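You operate a simulated robot arm through the tools that you are given. There is no shell and no other tool. Be economical: measure what you need, move in short steps, check, and stop when the job is done.

Carry out the task below with a simulated robot arm. There is one attempt and no reset: what you move stays moved.

JOB
Feed the tray on the rollers to finish the stack, then stop.
Fine: blue button, then green button; black button once the stack of three stands on the outfeed rollers; no egg cracked; leave the other controls and trays.
Where things are to end (x, y in the base frame): full tray within 0.05 m of [0.8, 1.54].
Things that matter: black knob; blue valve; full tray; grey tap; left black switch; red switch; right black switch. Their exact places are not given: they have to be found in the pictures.

It is judged by the outcome, as a careful person would: the job done as asked, and still so three seconds after it is handed in. It fails if anything else is knocked over, pushed out of place, dropped, spilled or broken.

ROBOT AND FRAMES
A 7-joint arm with a fingered hand on a trunk, on a base that drives. Base frame: it is fixed to the floor where the robot stands at the start and does not move with it; the origin is under the middle of the robot, x ahead of it, y to its left, z up. Lengths are in m, angles in rad, forces in N, time in s.
With the tool pointing down near the work surface it reaches from about 0.1 to 0.6 m from the robot's upright axis, wherever it stands. Its first joint turns from -2.007 to 2.007 rad. Places, roughly: black knob [0.4, 0.9, 0.6]; blue valve [0.5, 0.9, 0.6]; full tray [-1.5, 1.25, 0.75]; full tray (30x30x6 cm) [-1.7, 1.4, 0.6]; grey tap [0.4, 0.9, 0.4]; left black switch [0.4, -0.1, 0.7]; red switch [0.5, 0.2, 0.5]; right black switch [0.4, -0.2, 0.7]. Payload 3.1 kg.
Tool frame: the origin (TCP) lies between the finger pads and is the grasp point; the fingertips stand 0.022 m ahead of it; z points along the fingers, y is the line along which they close. Largest opening 0.112 m; the body of the gripper starts 0.06 m behind the TCP. The gripper is a hand of 3 fingers: y runs from the thumb to the fingers, the wrist lies at [0, 0, -0.218] in the tool frame.
Orientation is told as [roll, pitch, yaw] about the base's x, y, z axes, in that order, counted from this pose: with the fingers straight down and closing along the base's y, the tool's x points along the base's -x, its y along +y and its z along -z.

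CONTROLS
- The arm moves only by the tool arm_command. Its argument "increments" is a list of rows, each a list of 6 numbers: the shift along the tool's x, y, z in m, then the turn, a rotation vector about the tool's x, y, z in rad. In form: [[dx, dy, dz, rx, ry, rz], ...]. A call has 1 to 10 rows; each row is the pose to reach, as a shift and turn from the pose commanded when the call began, along the tool's axes at that moment. Each row takes 0.2 s and may step no farther than 0.05 m and 0.15 rad from the row before; otherwise, the whole call is refused. Where a pose cannot be reached the arm comes as near as it can. A force on the tool above 40 N (or 10 N above the force at the start of the call, whichever is more), or a blocked arm, ends the call early, and 0.2 s more pass. In this call time passes only in rows, and 0.2 s behind the last. It gives the time, the measured TCP pose, the force on the tool (base axes), the opening and the grip force at its end, in the units of the frame above (readings bear some noise), with the torque about the TCP (base axes, N m) and any sound that the robot's microphone picked up.
- Cameras (640 x 400 px; columns grow to the right, rows downward): "scene" is now at [-0.0037, 0.1112, 1.5037]; the picture's right is [-0.60, -0.80, 0.00], its down [-0.67, 0.51, -0.54] and it looks along [0.43, -0.32, -0.84] (base axes); focal length 285 px, centre (320, 200). "wrist" rides on the gripper at [0.066, 0.003, -0.08] in the tool frame; the picture's right is [-0.05, 1.00, 0.00], its down [-0.77, -0.04, -0.64] and it looks along [-0.64, -0.03, 0.77] (tool axes); focal length 275 px, centre (320, 200).
- grab_frame(camera): a new picture of that camera. It takes no simulated time.
- lift_body(by): slides the trunk up (or, below 0, down) by that many m; the arm and the scene camera ride with it, the base frame stays. It gives what a move gives, with no picture.
- base_move(legs): drives the robot by 1 to 6 legs, each [ahead, left, turn to the left] in m, m and rad, along the robot's own axes; the way and the turn of a leg run together, so that a leg with both is an arc; at most 1.5 m and 3.142 rad a leg. The arm and the cameras ride along, it lands a little off, and it stops where it bumps. It gives what a move gives.
- set_fingers(finger1, finger2, thumb_bend): sets how far each is bent, from 0 (flat) to 100 (curled in); at 30 the hand is open as for a grip, at 70 the pads meet at the TCP. One left out holds its place. A second passes; each finger stops where it meets its share of the squeeze, and holds until it gets a number again. It is the only way to open and close the hand. It gives what a move gives, with no picture; readings hold the bend of each and the force on the fingers (four entries, about 0 where the hand has none), thumb and palm.
- head_to(pan, tilt): turns the head with the scene camera to pan (to the left, within 2.705 rad either way) and tilt (down, from -0.506 to 1.204), counted from straight ahead of the robot. It gives what a move gives.
- probe_pixels(camera, pixels): for up to 12 pixels [column, row] of the newest picture of that camera ("zoom" is the newest enlarged one), the place [x, y, z] in the base frame of the surface seen there, good to about 0.002 m. It takes no simulated time.
- enlarge(camera, box): a new picture of the part [left, top, right, bottom] of that camera's present view, enlarged. It takes no simulated time.
- finish_job(): hands the job in; it is judged then, once.

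Go step by step. Measure first, check grasps and placings, and put right what went wrong. The budget is 80 turns and 48 pictures, counting those below and the enlarged ones. Unless the task says otherwise, let go and move clear before handing in, and close with one line.

The tools are called after "Request:" as a command line: name --pt "numbers of a row" for each row, then --argument value for the rest, lists and objects as JSON in quotes. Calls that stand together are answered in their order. arm_command: Moves the arm, as the interface text tells. Its arguments: {"type":"object","properties":{"increments":{"type":"array","items":{"type":"array","items":{"type":"number"}}}},"required":["increments"]} The other tools are called the same way: lift_body (by) slides the trunk up or down; set_fingers (finger1, finger2, thumb_bend) moves the fingers one by one; base_move (legs) drives the base; head_to (pan, tilt) turns the head that bears the scene camera; grab_frame (camera) takes a picture; probe_pixels (camera, pixels) gives the place of the surface under pixels of a picture; enlarge (camera, box) takes an enlarged picture of a part of a camera's view; finish_job () hands the job in.

At the start:

```text
clock: 0.0
tool_pos: [0.3655, -0.0191, 0.9713]
tool_rot: [0.0, -0.001, -0.001]
wrist_force: [0.3, -0.1, 0.8]
wrist_torque: [-0.01, -0.01, 0.0]
gripper_width: 0.1119
gripper_force: 0.0
shape: jaw
bend: [30.0, 30.0, 30.0]
finger forces: [0.0, 0.0, 0.0, 0.0, 0.1, 0.0]
trunk travel left (down, up): [-0.65, 0.34]
robot x, y, heading: [0.0019, 0.0045, 0.002]
head pan, tilt: [-0.644, 1.002]
```

scene: 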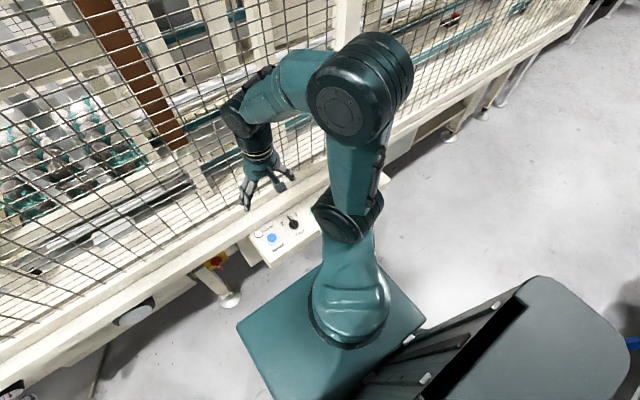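
wrist: 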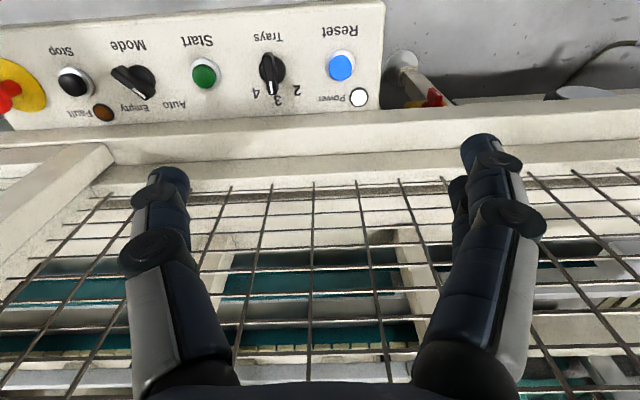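

The wrist view shows the panel: blue Reset (340,65), Trays selector (272,70), green Start (205,75), Mode knob (133,80), black Stop (75,82), red e-stop at (5,95). I'll zoom in on the panel and locate the controls.

Request:
enlarge --camera "wrist" --box '[0, 0, 480, 150]'

Request:
probe_pixels --camera "wrist" --pixels '[[340, 62], [205, 70], [72, 82], [272, 68], [133, 80], [5, 95], [433, 97], [300, 105], [235, 95], [40, 110]]'

Request:
head_to --pan 0.5 --tilt 0.6

Request:
grab_frame --camera "scene"

```text
1.33 times, centred on (240, 75) of wrist
```

zoom: 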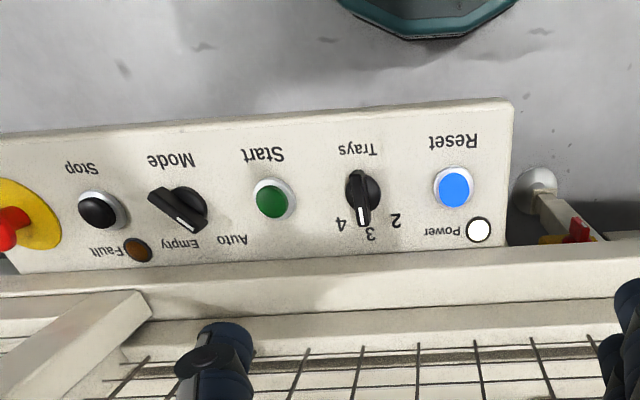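

```text
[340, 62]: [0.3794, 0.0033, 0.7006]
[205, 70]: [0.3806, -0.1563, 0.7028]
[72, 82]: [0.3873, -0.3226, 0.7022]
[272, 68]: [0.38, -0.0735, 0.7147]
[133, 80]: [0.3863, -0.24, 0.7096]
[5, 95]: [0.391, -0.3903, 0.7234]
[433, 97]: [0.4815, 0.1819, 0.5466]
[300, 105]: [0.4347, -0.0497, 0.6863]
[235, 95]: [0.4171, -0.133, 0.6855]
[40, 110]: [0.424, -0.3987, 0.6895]
```

```text
clock: 1.4
tool_pos: [0.3643, -0.0188, 0.9708]
tool_rot: [0.0, -0.001, -0.001]
wrist_force: [-0.9, -0.4, 0.4]
wrist_torque: [-0.01, -0.05, 0.0]
gripper_width: 0.1118
gripper_force: 0.1
shape: jaw
bend: [30.0, 30.0, 30.0]
finger forces: [0.0, 0.0, 0.0, 0.1, 0.1, 0.0]
trunk travel left (down, up): [-0.65, 0.34]
robot x, y, heading: [0.0052, 0.0009, 0.0]
head pan, tilt: [0.499, 0.6]
```

```text
44 pictures are left
```

scene: 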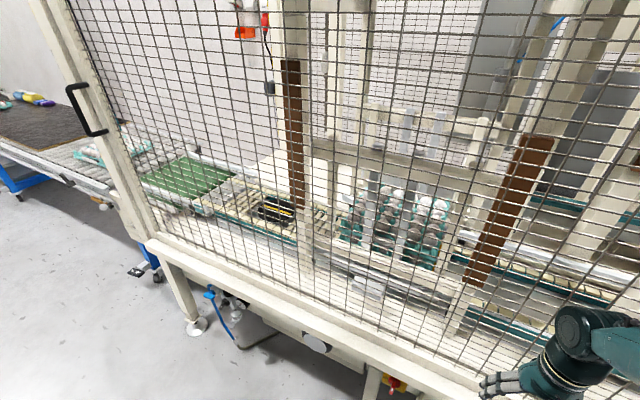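

The machine is behind a mesh; a green belt (190,178), trays in the stacker (390,220), and an infeed on the left (100,150). I'll probe these and look further left.

Request:
probe_pixels --camera "scene" --pixels '[[193, 178], [110, 152], [60, 165], [30, 115], [233, 300], [270, 212], [395, 215], [317, 342], [92, 110], [180, 270], [440, 205], [20, 100]]'

Request:
enlarge --camera "scene" --box '[180, 100, 500, 300]'

Request:
head_to --pan 1.5 --tilt 0.5

Request:
grab_frame --camera "scene"

```text
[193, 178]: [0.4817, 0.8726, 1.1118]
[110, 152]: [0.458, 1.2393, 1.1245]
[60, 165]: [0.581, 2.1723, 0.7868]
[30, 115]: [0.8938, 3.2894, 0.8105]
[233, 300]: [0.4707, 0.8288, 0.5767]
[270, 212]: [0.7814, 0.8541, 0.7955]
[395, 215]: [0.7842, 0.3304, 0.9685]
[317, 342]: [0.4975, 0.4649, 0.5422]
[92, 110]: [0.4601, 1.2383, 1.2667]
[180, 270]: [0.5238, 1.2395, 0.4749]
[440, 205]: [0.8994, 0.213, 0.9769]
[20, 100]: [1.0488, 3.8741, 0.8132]
```

```text
2.00 times, centred on (340, 200) of scene
```

zoom: 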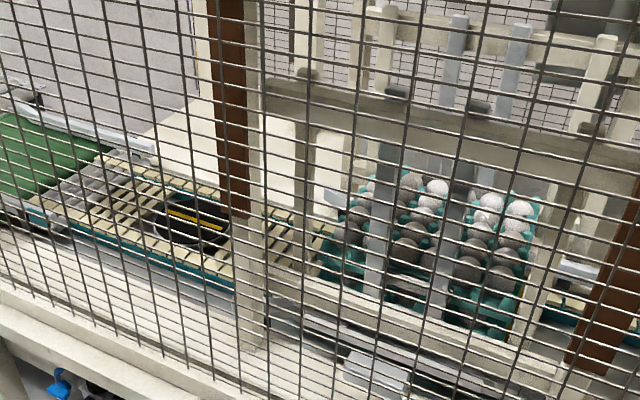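

```text
clock: 2.6
tool_pos: [0.365, -0.0179, 0.9701]
tool_rot: [-0.001, 0.001, 0.0]
wrist_force: [0.3, 0.4, 0.6]
wrist_torque: [0.01, -0.01, 0.04]
gripper_width: 0.1118
gripper_force: 0.0
shape: jaw
bend: [30.0, 30.0, 30.0]
finger forces: [0.1, 0.0, 0.0, 0.0, 0.0, 0.0]
trunk travel left (down, up): [-0.65, 0.34]
robot x, y, heading: [-0.0001, -0.0047, 0.001]
head pan, tilt: [1.499, 0.499]
```

```text
42 pictures are left
```

scene: 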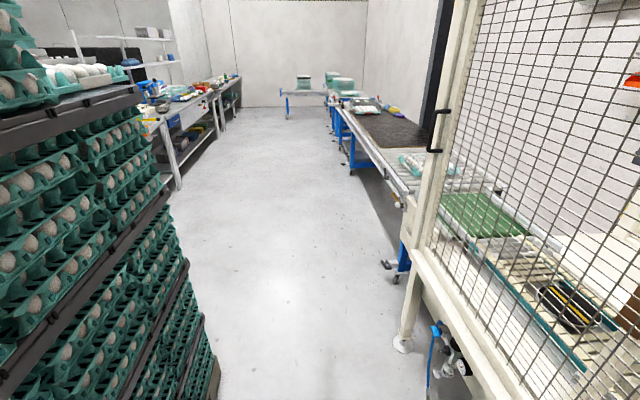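

A tray lies on the infeed rollers at (428,162), before the green belt (485,212). I'll zoom in on it.

Request:
enlarge --camera "scene" --box '[320, 80, 560, 270]'

Request:
probe_pixels --camera "scene" --pixels '[[428, 158], [404, 160], [440, 175], [398, 180], [362, 108], [385, 130], [412, 195], [380, 160], [385, 265], [425, 210]]'

```text
2.11 times, centred on (440, 175) of scene
```

zoom: 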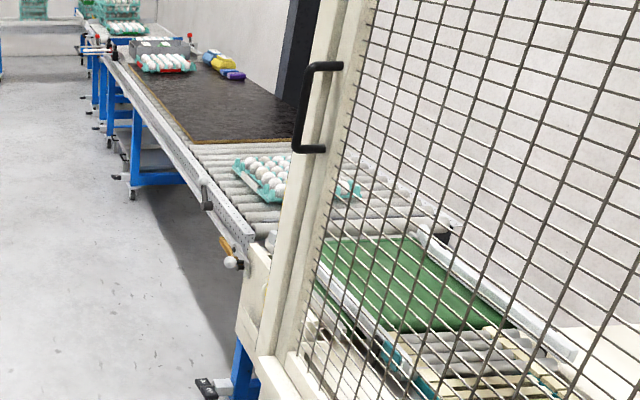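

```text
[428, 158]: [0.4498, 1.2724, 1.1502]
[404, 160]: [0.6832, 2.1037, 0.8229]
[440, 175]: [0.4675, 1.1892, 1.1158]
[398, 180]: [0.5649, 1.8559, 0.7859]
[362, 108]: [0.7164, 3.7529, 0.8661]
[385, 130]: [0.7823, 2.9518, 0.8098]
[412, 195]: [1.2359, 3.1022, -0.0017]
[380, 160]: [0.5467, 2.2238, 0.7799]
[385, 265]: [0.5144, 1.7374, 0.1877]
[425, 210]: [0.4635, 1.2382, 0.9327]
```

The tray sits on the rollers near (0.8, 2.0, 0.82), and the belt starts toward y≈1.7. I'll back off a little and drive left to it.

Request:
base_move --legs '[[-0.12, 0, 0], [0, 1.5, 0]]'

Request:
head_to --pan 0.2 --tilt 0.75

Request:
grab_frame --camera "scene"

```text
clock: 11.0
tool_pos: [0.2446, 1.508, 0.9703]
tool_rot: [0.0, 0.001, 0.003]
wrist_force: [0.6, 0.0, 0.1]
wrist_torque: [-0.03, 0.01, 0.01]
gripper_width: 0.1119
gripper_force: 0.0
shape: jaw
bend: [30.0, 30.0, 30.0]
finger forces: [0.0, 0.0, 0.0, 0.1, 0.1, 0.1]
trunk travel left (down, up): [-0.65, 0.34]
robot x, y, heading: [-0.1218, 1.5235, 0.004]
head pan, tilt: [1.499, 0.499]
```

```text
clock: 12.5
tool_pos: [0.2453, 1.5085, 0.9707]
tool_rot: [0.0, -0.001, 0.002]
wrist_force: [0.0, 0.8, -0.3]
wrist_torque: [0.01, 0.0, 0.0]
gripper_width: 0.1118
gripper_force: 0.0
shape: jaw
bend: [30.0, 30.0, 30.0]
finger forces: [0.0, 0.0, 0.0, 0.1, 0.1, 0.1]
trunk travel left (down, up): [-0.65, 0.34]
robot x, y, heading: [-0.1205, 1.527, 0.005]
head pan, tilt: [0.201, 0.75]
```

```text
40 pictures are left
```

scene: 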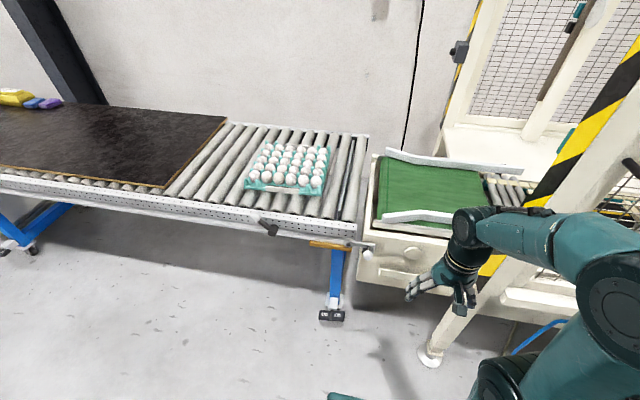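

The tray (288,168) is clear and the green belt with guides is at (430,190); there's a gap and a lever near (270,228)/(350,243). I'll zoom and measure.

Request:
enlarge --camera "scene" --box '[220, 110, 540, 310]'

Request:
probe_pixels --camera "scene" --pixels '[[246, 187], [320, 194], [328, 148], [262, 143], [345, 190], [378, 165], [372, 210], [430, 190], [475, 172], [410, 157], [420, 215], [268, 226]]'

```text
2.00 times, centred on (380, 210) of scene
```

zoom: 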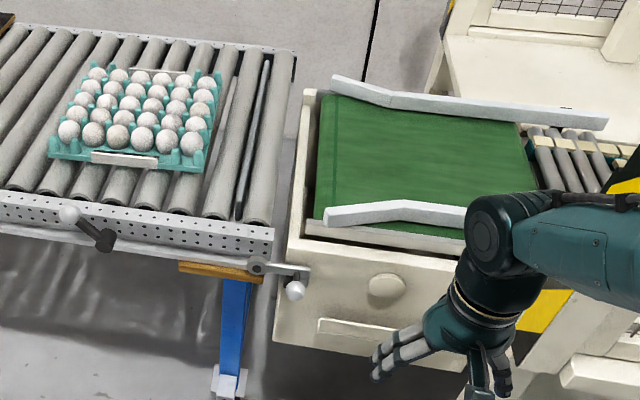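

```text
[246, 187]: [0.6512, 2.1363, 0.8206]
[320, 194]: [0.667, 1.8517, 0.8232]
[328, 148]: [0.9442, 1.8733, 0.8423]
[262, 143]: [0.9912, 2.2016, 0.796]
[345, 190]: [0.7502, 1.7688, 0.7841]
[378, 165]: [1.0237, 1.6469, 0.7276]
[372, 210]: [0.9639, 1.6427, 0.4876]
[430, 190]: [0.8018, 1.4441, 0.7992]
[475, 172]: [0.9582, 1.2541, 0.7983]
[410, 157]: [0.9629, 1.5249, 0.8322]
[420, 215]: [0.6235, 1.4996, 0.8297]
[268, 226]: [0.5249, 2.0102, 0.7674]
```

Tray spans about x 0.65–0.96, y 1.86–2.16. There's a thin plate between the last rollers (zoom 250,150); I'll check its height, as well as the belt edge and levers.

Request:
probe_pixels --camera "zoom" --pixels '[[264, 75], [252, 140], [240, 205], [235, 100], [285, 80], [262, 195], [314, 100], [325, 130], [345, 150], [330, 90], [330, 215], [296, 288]]'

Request:
enlarge --camera "scene" --box '[310, 120, 410, 280]'

Request:
probe_pixels --camera "scene" --pixels '[[390, 152], [385, 218], [440, 215], [440, 163], [377, 175], [372, 190], [255, 188], [290, 192], [323, 175], [325, 155], [288, 168], [366, 160]]'

```text
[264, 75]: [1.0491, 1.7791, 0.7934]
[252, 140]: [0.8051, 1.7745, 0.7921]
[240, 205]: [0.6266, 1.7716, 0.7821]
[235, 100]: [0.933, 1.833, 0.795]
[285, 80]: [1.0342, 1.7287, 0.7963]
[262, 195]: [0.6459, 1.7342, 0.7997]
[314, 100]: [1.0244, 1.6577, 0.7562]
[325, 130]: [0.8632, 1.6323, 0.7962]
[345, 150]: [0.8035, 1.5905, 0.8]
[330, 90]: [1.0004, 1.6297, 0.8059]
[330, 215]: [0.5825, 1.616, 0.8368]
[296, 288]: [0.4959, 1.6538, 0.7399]
```

```text
2.50 times, centred on (360, 200) of scene
```

zoom: 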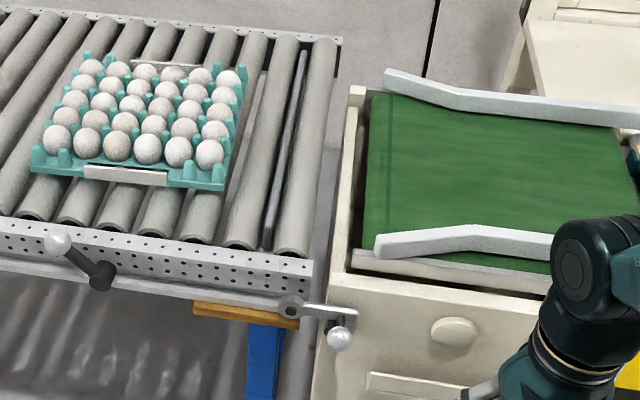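

```text
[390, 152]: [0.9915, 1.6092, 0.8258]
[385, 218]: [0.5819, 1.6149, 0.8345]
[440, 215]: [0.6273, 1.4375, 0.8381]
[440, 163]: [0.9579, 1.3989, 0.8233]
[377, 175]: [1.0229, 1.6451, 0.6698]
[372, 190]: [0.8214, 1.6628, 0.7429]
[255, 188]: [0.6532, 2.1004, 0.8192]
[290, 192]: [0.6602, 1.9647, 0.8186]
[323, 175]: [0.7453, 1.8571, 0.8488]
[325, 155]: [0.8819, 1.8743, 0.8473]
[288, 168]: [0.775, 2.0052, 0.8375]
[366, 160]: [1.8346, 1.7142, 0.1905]
```

Rollers and belt are flush at z≈0.80, the plate lies below at 0.79, gap ~7 cm. I plan to push the tray in -y from behind; first I check the base's front clearance by looking down.

Request:
base_move --legs '[[0, 0.5, 0]]'

Request:
head_to --pan 0.0 --tilt 1.2

Request:
grab_frame --camera "scene"

```text
clock: 15.4
tool_pos: [0.2422, 2.0086, 0.9698]
tool_rot: [0.001, 0.0, 0.005]
wrist_force: [-0.2, 0.2, 0.4]
wrist_torque: [-0.02, -0.02, 0.03]
gripper_width: 0.112
gripper_force: 0.1
shape: jaw
bend: [30.0, 30.0, 30.0]
finger forces: [0.0, 0.1, 0.1, 0.1, 0.0, 0.0]
trunk travel left (down, up): [-0.65, 0.34]
robot x, y, heading: [-0.121, 2.0261, 0.01]
head pan, tilt: [0.201, 0.75]
```

```text
clock: 16.3
tool_pos: [0.2437, 2.0066, 0.9708]
tool_rot: [0.0, 0.0, 0.005]
wrist_force: [0.2, 0.5, 0.3]
wrist_torque: [0.03, 0.03, 0.0]
gripper_width: 0.1119
gripper_force: 0.2
shape: jaw
bend: [30.0, 30.0, 30.0]
finger forces: [0.0, 0.1, 0.1, 0.1, 0.1, 0.1]
trunk travel left (down, up): [-0.65, 0.34]
robot x, y, heading: [-0.1248, 2.0263, 0.004]
head pan, tilt: [0.0, 1.201]
```

```text
37 pictures are left
```

scene: 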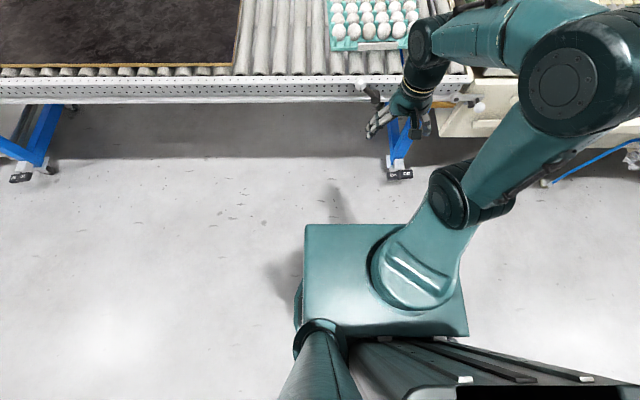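

I'll probe the platform's front edge, legs, and lever ends for clearance.

Request:
probe_pixels --camera "scene" --pixels '[[340, 230], [310, 230], [460, 325], [400, 265], [400, 174], [20, 178], [372, 90], [477, 106], [300, 90], [305, 325], [335, 45], [300, 300]]'

```text
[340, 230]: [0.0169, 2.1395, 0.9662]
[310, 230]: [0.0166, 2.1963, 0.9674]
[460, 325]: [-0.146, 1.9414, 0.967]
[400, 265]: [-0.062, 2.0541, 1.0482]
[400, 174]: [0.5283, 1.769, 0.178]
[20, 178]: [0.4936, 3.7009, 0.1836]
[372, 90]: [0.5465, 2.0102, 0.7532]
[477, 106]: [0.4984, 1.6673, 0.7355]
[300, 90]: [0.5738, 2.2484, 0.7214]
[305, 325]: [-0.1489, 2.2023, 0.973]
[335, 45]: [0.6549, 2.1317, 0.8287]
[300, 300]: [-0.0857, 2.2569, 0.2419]
```

Platform sits at z 0.97, extending 0.14 m ahead of the axis; space under the conveyor is open. I'll drive to about (0.2, 2.2), where the hand comes in beyond the tray's far side, and turn the hand so thumb and fingers line up along x.

Request:
base_move --legs '[[0, 0.2, 0], [0.32, 0, 0]]'

Request:
arm_command --pt "0 0 0 0 0 0.15" --pt "0 0 0 0 0 0.3" --pt "0 0 0 0 0 0.45" --pt "0 0 0 0 0 0.6" --pt "0 0 0 0 0 0.75" --pt "0 0 0 0 0 0.9" --pt "0 0 0 0 0 1.05" --pt "0 0 0 0 0 1.2" --pt "0 0 0 0 0 1.35" --pt "0 0 0 0 0 1.5"

Request:
grab_frame --camera "scene"

```text
clock: 19.6
tool_pos: [0.5629, 2.2135, 0.9712]
tool_rot: [-0.001, 0.0, 0.015]
wrist_force: [0.2, -0.1, 0.1]
wrist_torque: [0.0, 0.02, 0.01]
gripper_width: 0.1118
gripper_force: 0.0
shape: jaw
bend: [30.0, 30.0, 30.0]
finger forces: [0.0, 0.1, 0.1, 0.0, 0.0, 0.1]
trunk travel left (down, up): [-0.65, 0.34]
robot x, y, heading: [0.2007, 2.2255, 0.015]
head pan, tilt: [0.0, 1.201]
```

```text
clock: 21.8
tool_pos: [0.5636, 2.2149, 0.9712]
tool_rot: [0.002, 0.0, -1.488]
wrist_force: [1.0, -0.4, -0.7]
wrist_torque: [0.01, -0.03, -0.04]
gripper_width: 0.1121
gripper_force: 0.1
shape: jaw
bend: [30.0, 30.0, 30.0]
finger forces: [0.1, 0.1, 0.0, 0.1, 0.0, 0.0]
trunk travel left (down, up): [-0.65, 0.34]
robot x, y, heading: [0.1956, 2.226, 0.013]
head pan, tilt: [0.0, 1.201]
```

```text
36 pictures are left
```

scene: 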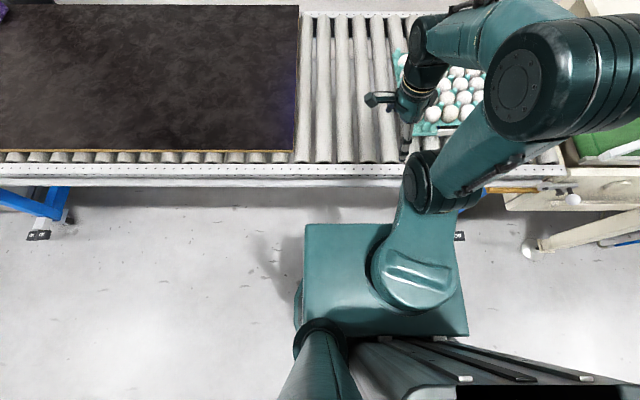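

Yaw is now about -1.49, so fingers line up along x and the wrist camera looks toward -y at the tray. Looking through it.

Request:
grab_frame --camera "wrist"

```text
35 pictures are left
```

wrist: 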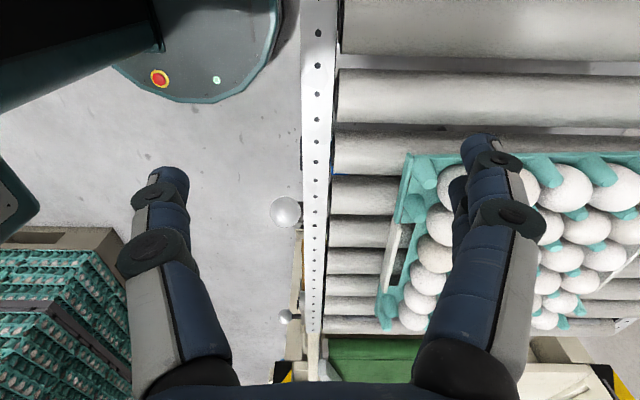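

I'll probe the tray's back edge (row ~155), corner (410,158), and side.

Request:
probe_pixels --camera "wrist" --pixels '[[408, 160], [440, 158], [550, 158], [630, 156], [412, 215], [385, 318], [600, 156], [285, 212], [480, 150], [560, 185], [520, 140], [250, 80]]'

```text
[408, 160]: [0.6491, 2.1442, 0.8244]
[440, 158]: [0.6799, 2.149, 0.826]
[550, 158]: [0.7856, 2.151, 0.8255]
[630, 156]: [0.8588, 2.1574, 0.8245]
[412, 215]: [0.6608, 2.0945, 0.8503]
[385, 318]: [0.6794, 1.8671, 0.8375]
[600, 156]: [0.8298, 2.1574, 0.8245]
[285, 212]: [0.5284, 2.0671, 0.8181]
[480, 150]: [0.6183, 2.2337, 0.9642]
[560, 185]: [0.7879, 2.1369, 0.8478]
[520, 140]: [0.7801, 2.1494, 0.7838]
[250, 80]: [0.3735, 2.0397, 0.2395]
```

Tray back edge runs (0.649,2.147)→(0.859,2.157), so it is yawed ~0.045; centre ≈(0.81,2.005). I'll probe the fingertips to learn which parts will contact first.

Request:
probe_pixels --camera "wrist" --pixels '[[170, 172], [175, 190], [482, 138], [478, 160], [457, 183], [458, 215], [455, 240], [150, 240], [510, 215], [188, 180], [467, 150]]'

Request:
enlarge --camera "wrist" --box '[100, 120, 580, 400]'

```text
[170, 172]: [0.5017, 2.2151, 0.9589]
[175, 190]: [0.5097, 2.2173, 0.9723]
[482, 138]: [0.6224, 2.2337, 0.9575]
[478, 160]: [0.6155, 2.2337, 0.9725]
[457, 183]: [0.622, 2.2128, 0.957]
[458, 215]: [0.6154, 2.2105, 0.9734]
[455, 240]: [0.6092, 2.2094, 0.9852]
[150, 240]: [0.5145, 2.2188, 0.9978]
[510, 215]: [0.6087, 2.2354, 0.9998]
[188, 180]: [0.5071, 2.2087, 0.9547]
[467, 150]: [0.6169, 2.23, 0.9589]
```

```text
1.33 times, centred on (340, 260) of wrist
```

zoom: 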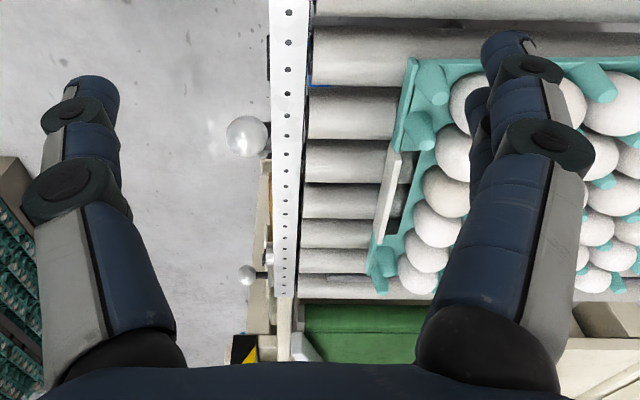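

Finger B sticks ~16 mm further toward -y than the thumb, so I'll set yaw ≈ -1.43 to make the push line parallel to x. Moving high over to x≈0.80, y≈2.21.

Request:
arm_command --pt "-0.004 0.039 0 0 0 -0.01" --pt "-0.008 0.078 0 0 0 -0.02" --pt "-0.012 0.117 0 0 0 -0.03" --pt "-0.016 0.157 0 0 0 -0.04" --pt "-0.02 0.196 0 0 0 -0.05" --pt "-0.0246 0.235 0 0 0 -0.06"

```text
clock: 23.2
tool_pos: [0.8003, 2.2108, 0.9702]
tool_rot: [-0.003, 0.0, -1.424]
wrist_force: [-0.7, 0.2, -0.4]
wrist_torque: [-0.02, 0.02, 0.01]
gripper_width: 0.1119
gripper_force: 0.0
shape: jaw
bend: [30.0, 30.0, 30.0]
finger forces: [0.0, 0.1, 0.0, 0.0, 0.0, 0.1]
trunk travel left (down, up): [-0.65, 0.34]
robot x, y, heading: [0.1956, 2.2242, 0.018]
head pan, tilt: [0.0, 1.201]
```

Reached (0.800, 2.211). Lowering with the trunk keeps the arm's reach.

Request:
lift_body --by -0.138

Request:
grab_frame --camera "wrist"

```text
clock: 24.9
tool_pos: [0.7996, 2.2102, 0.8344]
tool_rot: [0.0, 0.0, -1.425]
wrist_force: [-0.1, 0.4, -0.2]
wrist_torque: [0.03, 0.01, 0.0]
gripper_width: 0.1118
gripper_force: 0.0
shape: jaw
bend: [30.0, 30.0, 30.0]
finger forces: [0.0, 0.1, 0.0, 0.0, 0.0, 0.0]
trunk travel left (down, up): [-0.512, 0.478]
robot x, y, heading: [0.1947, 2.2246, 0.016]
head pan, tilt: [0.0, 1.201]
```

```text
33 pictures are left
```

wrist: 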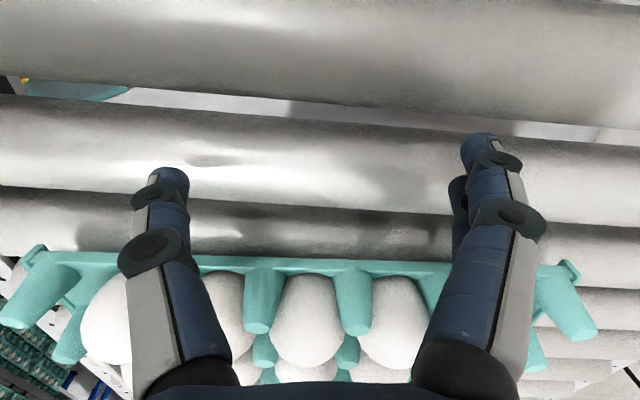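

Hand is centred behind the tray (corners at pixels 40 and 570). I'll lower 6 mm and push gently 7 cm.

Request:
arm_command --pt "0 0 0.006 0 0 0" --pt "-0.015 -0.002 0.006 0 0 0" --pt "-0.03 -0.0043 0.006 0 0 0" --pt "-0.04 -0.0058 0.006 0 0 0" --pt "-0.05 -0.0072 0.006 0 0 0" --pt "-0.06 -0.0087 0.006 0 0 0" --pt "-0.07 -0.01 0.006 0 0 0" --pt "-0.08 -0.0116 0.006 0 0 0"

Request:
grab_frame --camera "wrist"

Request:
grab_frame --camera "scene"

```text
clock: 26.7
tool_pos: [0.7987, 2.1294, 0.8266]
tool_rot: [0.0, 0.0, -1.423]
wrist_force: [0.4, 0.0, 0.8]
wrist_torque: [0.01, -0.01, -0.02]
gripper_width: 0.1119
gripper_force: 0.0
shape: jaw
bend: [30.0, 30.0, 30.0]
finger forces: [0.0, 0.0, 0.0, 0.0, 0.1, 0.0]
trunk travel left (down, up): [-0.512, 0.478]
robot x, y, heading: [0.196, 2.223, 0.02]
head pan, tilt: [0.0, 1.201]
```

```text
32 pictures are left
```

wrist: 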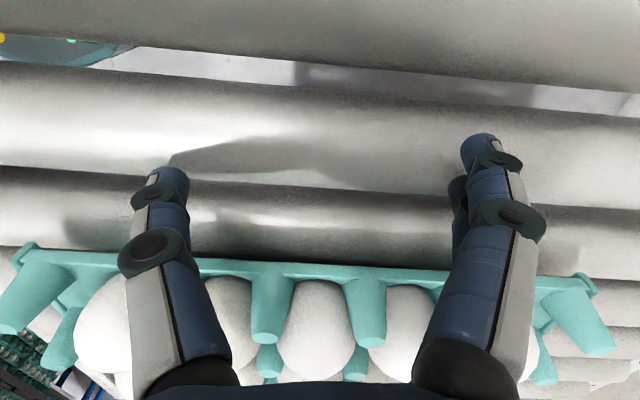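

```text
31 pictures are left
```

scene: 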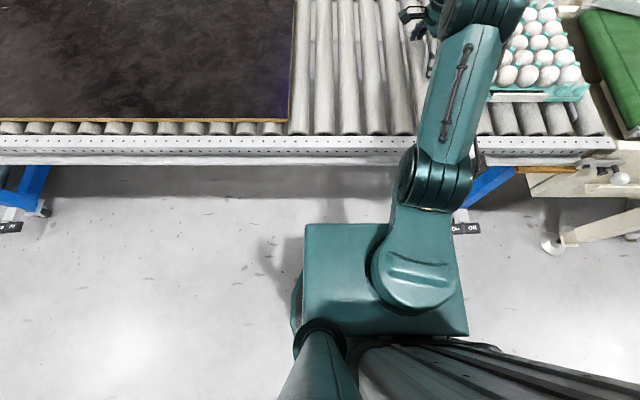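

The tray moved. I'll measure its back edge now.

Request:
probe_pixels --camera "wrist" --pixels '[[30, 247], [100, 257], [230, 268], [310, 268], [430, 275], [575, 284], [590, 285]]'

Request:
probe_pixels --camera "scene" --pixels '[[493, 98], [580, 98], [568, 50], [560, 97], [470, 60], [635, 100], [603, 125], [620, 160], [440, 195], [497, 92]]'

```text
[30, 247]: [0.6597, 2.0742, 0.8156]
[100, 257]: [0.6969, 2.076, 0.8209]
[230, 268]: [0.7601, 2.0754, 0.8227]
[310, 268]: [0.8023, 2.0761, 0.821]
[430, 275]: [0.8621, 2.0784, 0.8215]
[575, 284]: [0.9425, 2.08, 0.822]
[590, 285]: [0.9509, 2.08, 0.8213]
```

```text
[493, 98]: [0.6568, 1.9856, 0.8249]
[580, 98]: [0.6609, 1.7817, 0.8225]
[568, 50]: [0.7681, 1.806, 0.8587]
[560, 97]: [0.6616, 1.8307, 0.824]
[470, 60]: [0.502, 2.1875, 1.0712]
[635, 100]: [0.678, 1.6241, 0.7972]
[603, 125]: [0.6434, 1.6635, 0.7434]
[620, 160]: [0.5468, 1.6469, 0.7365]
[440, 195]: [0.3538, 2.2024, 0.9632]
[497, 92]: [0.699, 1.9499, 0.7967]
```

The tray rolls freely and is now square: back edge y≈2.077, centre x≈0.806. To push slowly with the arm only, I'll raise the hand over it and shift the base to about (0.23, 1.915).

Request:
lift_body --by 0.12

Request:
base_move --legs '[[0.03, -0.31, -0.018]]'

```text
clock: 28.2
tool_pos: [0.7991, 2.1298, 0.9471]
tool_rot: [0.0, 0.0, -1.425]
wrist_force: [-0.9, 0.2, 0.5]
wrist_torque: [0.01, -0.02, -0.02]
gripper_width: 0.1119
gripper_force: 0.1
shape: jaw
bend: [30.0, 30.0, 30.0]
finger forces: [0.0, 0.0, 0.0, 0.1, 0.0, 0.0]
trunk travel left (down, up): [-0.632, 0.358]
robot x, y, heading: [0.1998, 2.2247, 0.016]
head pan, tilt: [0.0, 1.201]
```

```text
clock: 30.3
tool_pos: [0.8303, 1.8094, 0.9463]
tool_rot: [0.0, 0.001, -1.437]
wrist_force: [0.3, 0.2, 1.2]
wrist_torque: [0.02, 0.02, 0.0]
gripper_width: 0.1119
gripper_force: 0.2
shape: jaw
bend: [30.0, 30.0, 30.0]
finger forces: [0.0, 0.1, 0.1, 0.0, 0.0, 0.0]
trunk travel left (down, up): [-0.632, 0.358]
robot x, y, heading: [0.2333, 1.9171, 0.002]
head pan, tilt: [0.0, 1.201]
```

Now moving the raised hand back behind the tray to (0.808, 2.125).

Request:
arm_command --pt "0.045 0.003 0 0 0 0" --pt "0.09 0.006 0 0 0 0" --pt "0.135 0.009 0 0 0 0" --pt "0.18 0.012 0 0 0 0" --pt "0.225 0.015 0 0 0 0" --pt "0.27 0.0175 0 0 0 0" --pt "0.316 0.02 0 0 0 0"

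Request:
grab_frame --camera "wrist"

```text
clock: 31.9
tool_pos: [0.8086, 2.1255, 0.9475]
tool_rot: [0.001, -0.003, -1.439]
wrist_force: [-0.3, -0.6, -0.8]
wrist_torque: [0.01, 0.02, -0.02]
gripper_width: 0.112
gripper_force: 0.0
shape: jaw
bend: [30.0, 30.0, 30.0]
finger forces: [0.0, 0.0, 0.0, 0.0, 0.1, 0.1]
trunk travel left (down, up): [-0.632, 0.358]
robot x, y, heading: [0.2285, 1.9153, 0.001]
head pan, tilt: [0.0, 1.201]
```

```text
30 pictures are left
```

wrist: 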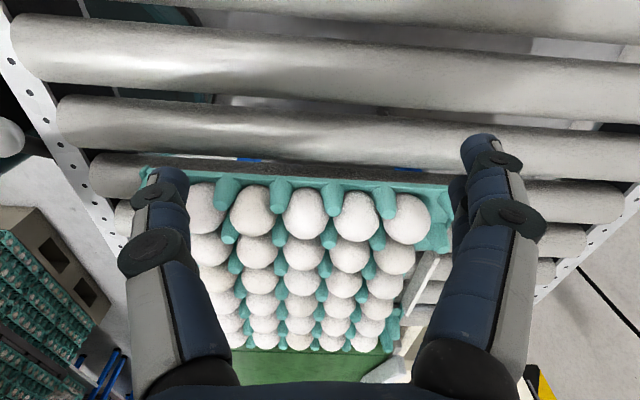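

The tray is well in view; measuring its edges and the belt guides from here.

Request:
probe_pixels --camera "wrist" --pixels '[[145, 170], [220, 178], [300, 181], [400, 189], [448, 190], [445, 245], [400, 300], [398, 345], [395, 372], [380, 350]]'

Request:
enlarge --camera "wrist" --box '[200, 220, 480, 400]'

```text
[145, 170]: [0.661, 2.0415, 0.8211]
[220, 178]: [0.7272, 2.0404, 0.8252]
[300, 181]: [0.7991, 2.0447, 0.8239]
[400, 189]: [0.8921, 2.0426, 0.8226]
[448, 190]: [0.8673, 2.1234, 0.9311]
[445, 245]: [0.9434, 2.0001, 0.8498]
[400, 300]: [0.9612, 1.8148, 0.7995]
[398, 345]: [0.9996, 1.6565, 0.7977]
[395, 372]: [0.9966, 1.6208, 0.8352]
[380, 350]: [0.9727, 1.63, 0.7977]
```

```text
2.22 times, centred on (340, 310) of wrist
```

zoom: 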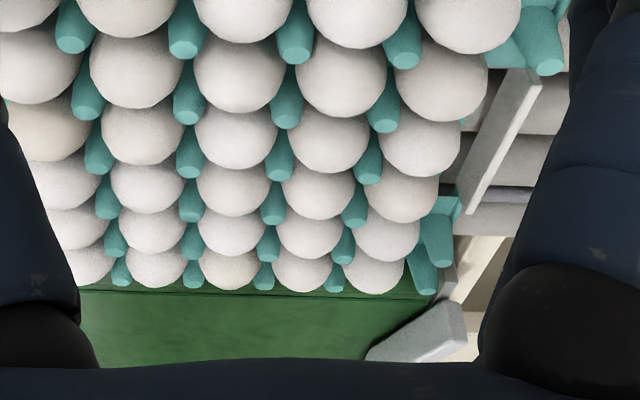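

Tray coasted slightly: back edge at 2.042, x centre ≈0.806. Lowering and pushing slowly.

Request:
lift_body --by -0.12

Request:
arm_command --pt "-0.03 -0.004 0 0 0 0" --pt "-0.05 -0.0067 0 0 0 0" --pt "-0.067 -0.009 0 0 0 0" --pt "-0.084 -0.0113 0 0 0 0" --pt "-0.101 -0.0135 0 0 0 0" --pt "-0.118 -0.0158 0 0 0 0" --pt "-0.135 -0.018 0 0 0 0" --pt "-0.15 -0.02 0 0 0 0" --pt "-0.162 -0.0217 0 0 0 0" --pt "-0.172 -0.023 0 0 0 0"

Request:
grab_frame --camera "wrist"

```text
clock: 33.4
tool_pos: [0.8082, 2.1226, 0.8276]
tool_rot: [-0.001, 0.0, -1.437]
wrist_force: [1.4, 0.5, -0.6]
wrist_torque: [0.01, -0.01, -0.02]
gripper_width: 0.1117
gripper_force: 0.1
shape: jaw
bend: [30.0, 30.0, 30.0]
finger forces: [0.1, 0.1, 0.0, 0.1, 0.1, 0.0]
trunk travel left (down, up): [-0.512, 0.478]
robot x, y, heading: [0.2337, 1.9134, 0.005]
head pan, tilt: [0.0, 1.201]
```

```text
clock: 35.6
tool_pos: [0.8096, 1.9511, 0.828]
tool_rot: [0.0, -0.001, -1.439]
wrist_force: [0.9, -0.1, 0.5]
wrist_torque: [0.01, -0.01, 0.01]
gripper_width: 0.112
gripper_force: 0.0
shape: jaw
bend: [30.0, 30.0, 30.0]
finger forces: [0.0, 0.0, 0.1, 0.0, 0.0, 0.0]
trunk travel left (down, up): [-0.512, 0.478]
robot x, y, heading: [0.2326, 1.9167, -0.002]
head pan, tilt: [0.0, 1.201]
```

```text
28 pictures are left
```

wrist: 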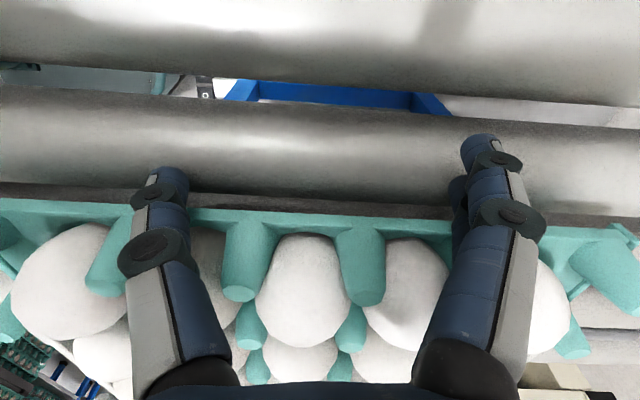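

In contact, tray square. Continuing slowly over the gap another 13 cm.

Request:
arm_command --pt "-0.013 -0.0018 0 0 0 0" --pt "-0.026 -0.0035 0 0 0 0" --pt "-0.039 -0.0053 0 0 0 0" --pt "-0.052 -0.007 0 0 0 0" --pt "-0.065 -0.0088 0 0 0 0" --pt "-0.078 -0.0105 0 0 0 0" --pt "-0.091 -0.0123 0 0 0 0" --pt "-0.104 -0.014 0 0 0 0" --pt "-0.117 -0.0158 0 0 0 0" --pt "-0.128 -0.0173 0 0 0 0"

Request:
grab_frame --camera "wrist"

Request:
head_to --pan -0.35 --tilt 0.95

Request:
grab_frame --camera "scene"

```text
clock: 37.8
tool_pos: [0.8073, 1.8259, 0.8271]
tool_rot: [-0.001, 0.0, -1.436]
wrist_force: [-8.6, 25.5, -1.5]
wrist_torque: [0.23, -0.33, -1.48]
gripper_width: 0.1118
gripper_force: 0.0
shape: jaw
bend: [30.0, 30.0, 29.0]
finger forces: [0.1, 4.2, 0.0, 0.0, 25.1, 0.1]
trunk travel left (down, up): [-0.512, 0.478]
robot x, y, heading: [0.2276, 1.9169, -0.001]
head pan, tilt: [0.0, 1.201]
```

```text
27 pictures are left
```

wrist: 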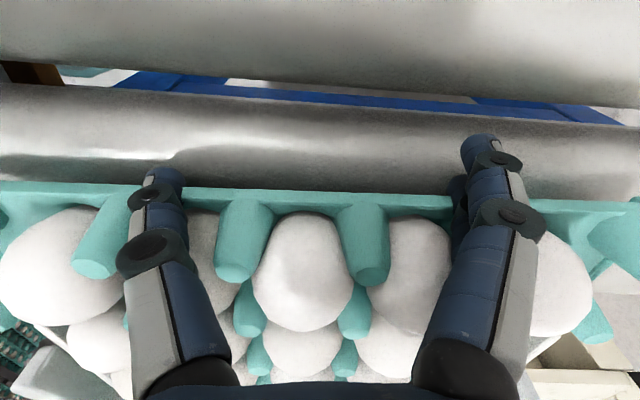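

```text
clock: 38.6
tool_pos: [0.809, 1.8183, 0.8275]
tool_rot: [0.001, -0.001, -1.439]
wrist_force: [0.3, 0.0, 1.6]
wrist_torque: [-0.06, 0.11, -0.02]
gripper_width: 0.1118
gripper_force: 0.0
shape: jaw
bend: [30.0, 30.0, 29.0]
finger forces: [0.0, 0.1, 0.0, 0.0, 2.6, 0.0]
trunk travel left (down, up): [-0.512, 0.478]
robot x, y, heading: [0.2293, 1.9165, 0.002]
head pan, tilt: [-0.351, 0.949]
```

```text
26 pictures are left
```

scene: 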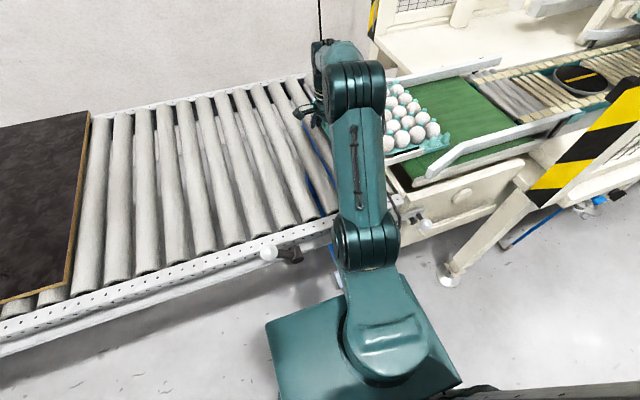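

There was a transient 25 N on the thumb, which then relaxed. I'll measure the tray versus the guides before continuing.

Request:
enlarge --camera "scene" --box '[300, 40, 540, 220]'

Request:
probe_pixels --camera "wrist" --pixels '[[20, 188], [100, 188], [220, 192], [300, 194], [430, 200], [560, 203], [620, 205]]'

```text
2.22 times, centred on (420, 130) of scene
```

zoom: 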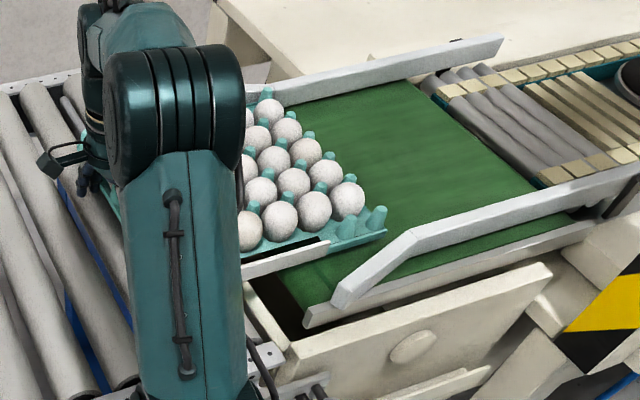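

```text
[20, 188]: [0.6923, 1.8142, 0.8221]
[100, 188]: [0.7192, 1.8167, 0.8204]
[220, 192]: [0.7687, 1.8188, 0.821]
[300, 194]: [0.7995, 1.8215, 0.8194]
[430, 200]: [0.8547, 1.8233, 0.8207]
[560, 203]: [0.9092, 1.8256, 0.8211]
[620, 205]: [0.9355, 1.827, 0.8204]
```

Tray's back edge is at y≈1.82, still square and ahead of the fingers; the force is likely belt friction. I'll check the front corner against the guides.

Request:
probe_pixels --camera "zoom" --pixels '[[383, 233], [355, 243], [330, 250], [268, 95], [345, 300], [375, 265], [418, 235], [500, 208], [250, 90], [365, 72], [480, 45], [290, 268]]'

```text
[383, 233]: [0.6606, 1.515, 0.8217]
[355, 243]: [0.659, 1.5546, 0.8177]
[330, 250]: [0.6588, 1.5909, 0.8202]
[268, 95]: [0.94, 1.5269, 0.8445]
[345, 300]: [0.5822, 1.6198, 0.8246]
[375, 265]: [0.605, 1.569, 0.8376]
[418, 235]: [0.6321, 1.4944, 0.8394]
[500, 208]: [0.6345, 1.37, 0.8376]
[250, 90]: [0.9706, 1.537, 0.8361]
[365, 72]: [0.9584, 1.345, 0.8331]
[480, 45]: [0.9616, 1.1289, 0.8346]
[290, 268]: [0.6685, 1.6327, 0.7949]
```

Tray centre is ≈(0.808, 1.665); narrow channel is ~0.635–0.96 in x. Pushing another 9 cm slowly with a slight bias toward -x.

Request:
arm_command --pt "-0.009 -0.0017 0 0 0 0" --pt "-0.018 -0.0034 0 0 0 0" --pt "-0.027 -0.005 0 0 0 0" --pt "-0.036 -0.0067 0 0 0 0" --pt "-0.045 -0.0083 0 0 0 0" --pt "-0.054 -0.01 0 0 0 0" --pt "-0.063 -0.0117 0 0 0 0" --pt "-0.072 -0.0133 0 0 0 0" --pt "-0.081 -0.015 0 0 0 0" --pt "-0.09 -0.0167 0 0 0 0"

Request:
grab_frame --camera "scene"

Request:
grab_frame --camera "wrist"

```text
clock: 40.8
tool_pos: [0.8041, 1.7322, 0.827]
tool_rot: [-0.001, -0.005, -1.437]
wrist_force: [-2.9, 18.4, 2.7]
wrist_torque: [-0.05, 0.07, -0.99]
gripper_width: 0.1121
gripper_force: 0.1
shape: jaw
bend: [30.0, 30.0, 29.0]
finger forces: [0.0, 1.6, 0.1, 0.0, 17.3, 0.0]
trunk travel left (down, up): [-0.512, 0.478]
robot x, y, heading: [0.2306, 1.9148, 0.004]
head pan, tilt: [-0.351, 0.949]
```

```text
24 pictures are left
```

scene: 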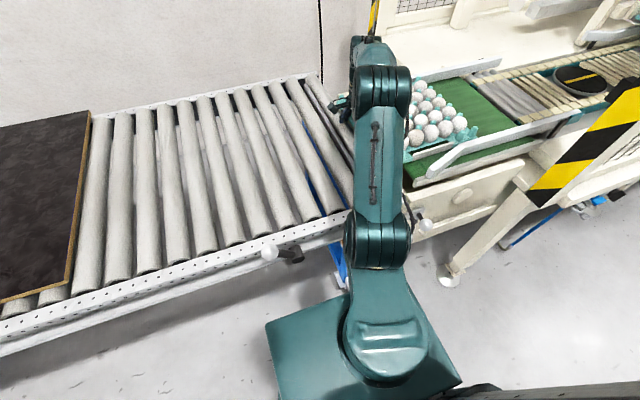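

```text
23 pictures are left
```

wrist: 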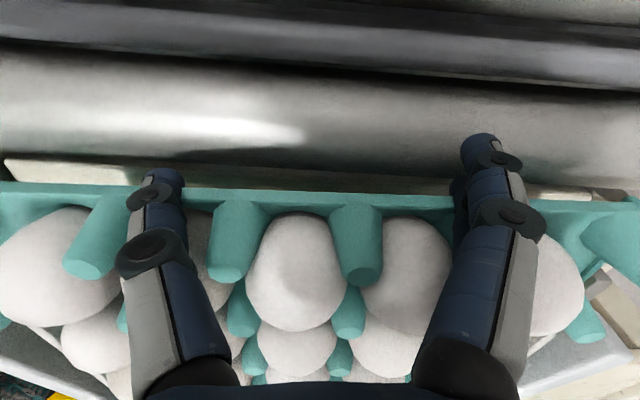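

Progress is good; measuring the tray's edges now.

Request:
probe_pixels --camera "wrist" --pixels '[[20, 188], [220, 195], [430, 201], [600, 206]]'

Request:
probe_pixels --camera "scene" --pixels '[[476, 131], [440, 143], [455, 136], [450, 104], [413, 84], [460, 157], [410, 155]]'

```text
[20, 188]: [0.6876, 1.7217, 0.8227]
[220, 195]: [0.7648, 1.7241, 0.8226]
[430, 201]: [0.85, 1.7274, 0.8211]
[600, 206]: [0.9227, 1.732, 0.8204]
```

```text
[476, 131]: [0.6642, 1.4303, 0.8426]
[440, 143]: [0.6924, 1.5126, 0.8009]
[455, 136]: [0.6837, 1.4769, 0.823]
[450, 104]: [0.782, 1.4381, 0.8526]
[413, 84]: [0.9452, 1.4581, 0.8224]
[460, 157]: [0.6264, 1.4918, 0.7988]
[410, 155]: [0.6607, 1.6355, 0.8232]
```

Tray centre is about (0.806, 1.575). A final 3.6 cm push.

Request:
arm_command --pt "-0.009 -0.0013 0 0 0 0" --pt "-0.018 -0.0026 0 0 0 0" --pt "-0.027 -0.0038 0 0 0 0" --pt "-0.036 -0.005 0 0 0 0" --pt "0.0 0.001 0 0 0 0" --pt "0.04 0.006 0 0 0 0"

Request:
lift_body --by 0.12

Request:
grab_frame --camera "wrist"

```text
clock: 42.2
tool_pos: [0.8049, 1.7707, 0.8266]
tool_rot: [0.002, -0.002, -1.438]
wrist_force: [-0.1, 1.1, -0.6]
wrist_torque: [-0.01, -0.01, -0.05]
gripper_width: 0.1121
gripper_force: 0.0
shape: jaw
bend: [30.0, 30.0, 30.0]
finger forces: [0.0, 0.1, 0.0, 0.1, 0.0, 0.0]
trunk travel left (down, up): [-0.512, 0.478]
robot x, y, heading: [0.2318, 1.9133, 0.002]
head pan, tilt: [-0.351, 0.949]
```

```text
clock: 43.7
tool_pos: [0.8041, 1.7711, 0.947]
tool_rot: [0.001, 0.001, -1.438]
wrist_force: [-0.1, 0.6, 0.2]
wrist_torque: [0.03, 0.02, 0.0]
gripper_width: 0.112
gripper_force: 0.1
shape: jaw
bend: [30.0, 30.0, 30.0]
finger forces: [0.1, 0.1, 0.0, 0.0, 0.0, 0.0]
trunk travel left (down, up): [-0.632, 0.358]
robot x, y, heading: [0.229, 1.9149, -0.003]
head pan, tilt: [-0.351, 0.949]
```

```text
22 pictures are left
```

wrist: 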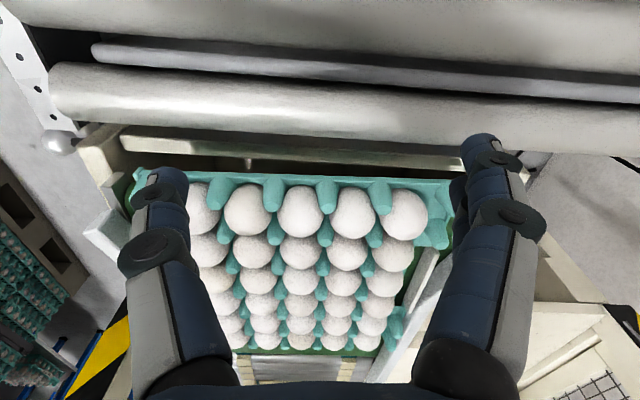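

Request:
probe_pixels --camera "wrist" --pixels '[[138, 172], [220, 178], [300, 180], [400, 183], [445, 187], [400, 320], [445, 250], [380, 350], [230, 350], [130, 190]]'

```text
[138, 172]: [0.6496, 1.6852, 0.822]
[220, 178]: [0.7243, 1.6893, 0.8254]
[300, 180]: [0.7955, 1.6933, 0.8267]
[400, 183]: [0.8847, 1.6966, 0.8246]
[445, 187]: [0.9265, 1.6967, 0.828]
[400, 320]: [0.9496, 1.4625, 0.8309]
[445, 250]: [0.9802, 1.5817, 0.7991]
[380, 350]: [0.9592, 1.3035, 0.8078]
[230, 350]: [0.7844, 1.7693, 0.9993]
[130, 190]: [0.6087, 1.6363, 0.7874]
```

Tray centre is (0.80, 1.542), on target. I'll retract and re-square the hand, then back off.

Request:
arm_command --pt "0.0167 -0.019 0 0 0 -0.144" --pt "0.0333 -0.038 0 0 0 -0.288" --pt "0.05 -0.057 0 0 0 -0.432" --pt "0.0667 -0.076 0 0 0 -0.576" --pt "0.0833 -0.095 0 0 0 -0.72" --pt "0.1 -0.1137 0 0 0 -0.864" --pt "0.1167 -0.1327 0 0 0 -1.008" --pt "0.1333 -0.1516 0 0 0 -1.152" --pt "0.15 -0.1706 0 0 0 -1.296" --pt "0.1667 -0.1895 0 0 0 -1.44"

Request:
base_move --legs '[[-0.35, 0, 0], [0, -1.5, 0]]'

```text
clock: 45.9
tool_pos: [0.5964, 1.9108, 0.9457]
tool_rot: [0.0, -0.001, 0.005]
wrist_force: [0.1, -0.7, 0.6]
wrist_torque: [0.0, 0.01, 0.0]
gripper_width: 0.1117
gripper_force: 0.0
shape: jaw
bend: [30.0, 30.0, 30.0]
finger forces: [0.1, 0.1, 0.1, 0.0, 0.1, 0.0]
trunk travel left (down, up): [-0.632, 0.358]
robot x, y, heading: [0.2305, 1.9127, 0.002]
head pan, tilt: [-0.351, 0.949]
```

```text
clock: 55.2
tool_pos: [0.244, 0.4088, 0.9444]
tool_rot: [0.0, 0.0, 0.002]
wrist_force: [-0.1, 0.2, 0.7]
wrist_torque: [-0.01, 0.0, 0.01]
gripper_width: 0.112
gripper_force: 0.2
shape: jaw
bend: [30.0, 30.0, 30.0]
finger forces: [0.0, 0.0, 0.1, 0.0, 0.0, 0.0]
trunk travel left (down, up): [-0.632, 0.358]
robot x, y, heading: [-0.1196, 0.409, -0.001]
head pan, tilt: [-0.351, 0.949]
```

Now to the panel: drive to (0.0, -0.15), close the fingers to a point, and look.

Request:
base_move --legs '[[0, -0.56, 0], [0.11, 0, 0]]'

Request:
set_fingers --finger1 70 --finger2 70 --thumb_bend 70

Request:
grab_frame --camera "wrist"

```text
clock: 59.3
tool_pos: [0.3538, -0.1676, 0.9446]
tool_rot: [-0.001, 0.002, -0.005]
wrist_force: [-0.6, -0.2, 0.0]
wrist_torque: [-0.02, 0.0, -0.02]
gripper_width: 0.1119
gripper_force: 0.1
shape: jaw
bend: [30.0, 30.0, 30.0]
finger forces: [0.1, 0.1, 0.1, 0.0, 0.1, 0.0]
trunk travel left (down, up): [-0.632, 0.358]
robot x, y, heading: [-0.011, -0.1605, -0.007]
head pan, tilt: [-0.351, 0.949]
```

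```text
clock: 60.3
tool_pos: [0.3525, -0.168, 0.945]
tool_rot: [0.001, 0.002, -0.008]
wrist_force: [-0.5, 0.9, 0.7]
wrist_torque: [-0.03, 0.03, 0.0]
gripper_width: 0.0027
gripper_force: 0.0
shape: fingers
bend: [70.0, 70.0, 70.0]
finger forces: [0.1, 0.0, 0.0, 0.1, 0.0, 0.1]
trunk travel left (down, up): [-0.632, 0.358]
robot x, y, heading: [-0.0113, -0.1615, -0.001]
head pan, tilt: [-0.351, 0.949]
```

```text
21 pictures are left
```

wrist: 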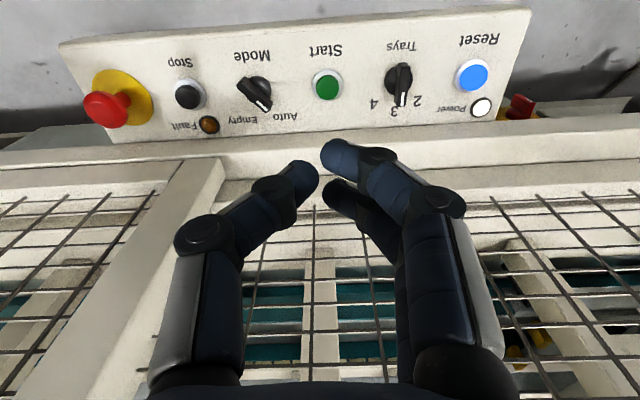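

Panel in view: Reset (472,76), Start (327,87), Stop (188,95). Probing buttons and fingertip positions, and the panel tilt.

Request:
probe_pixels --camera "wrist" --pixels '[[472, 74], [327, 86], [187, 95], [302, 168], [335, 148], [340, 185], [350, 50], [360, 115], [210, 70], [220, 120], [472, 85], [262, 95]]'

Request:
enlarge --camera "wrist" --box '[150, 20, 540, 240]'

```text
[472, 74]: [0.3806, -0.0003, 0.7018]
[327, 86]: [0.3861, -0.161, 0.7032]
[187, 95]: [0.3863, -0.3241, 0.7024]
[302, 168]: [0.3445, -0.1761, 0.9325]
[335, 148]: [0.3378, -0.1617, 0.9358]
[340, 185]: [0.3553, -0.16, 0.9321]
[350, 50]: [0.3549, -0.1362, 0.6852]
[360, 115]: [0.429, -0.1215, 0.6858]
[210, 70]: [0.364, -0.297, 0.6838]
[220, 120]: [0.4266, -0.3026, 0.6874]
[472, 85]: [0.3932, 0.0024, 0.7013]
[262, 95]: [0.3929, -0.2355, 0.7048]
```

```text
1.64 times, centred on (345, 130) of wrist
```

zoom: 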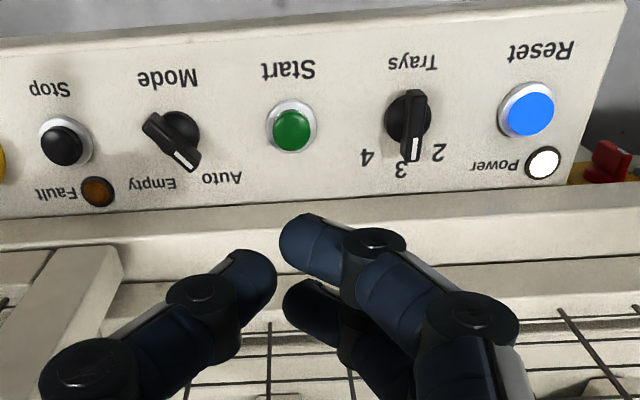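

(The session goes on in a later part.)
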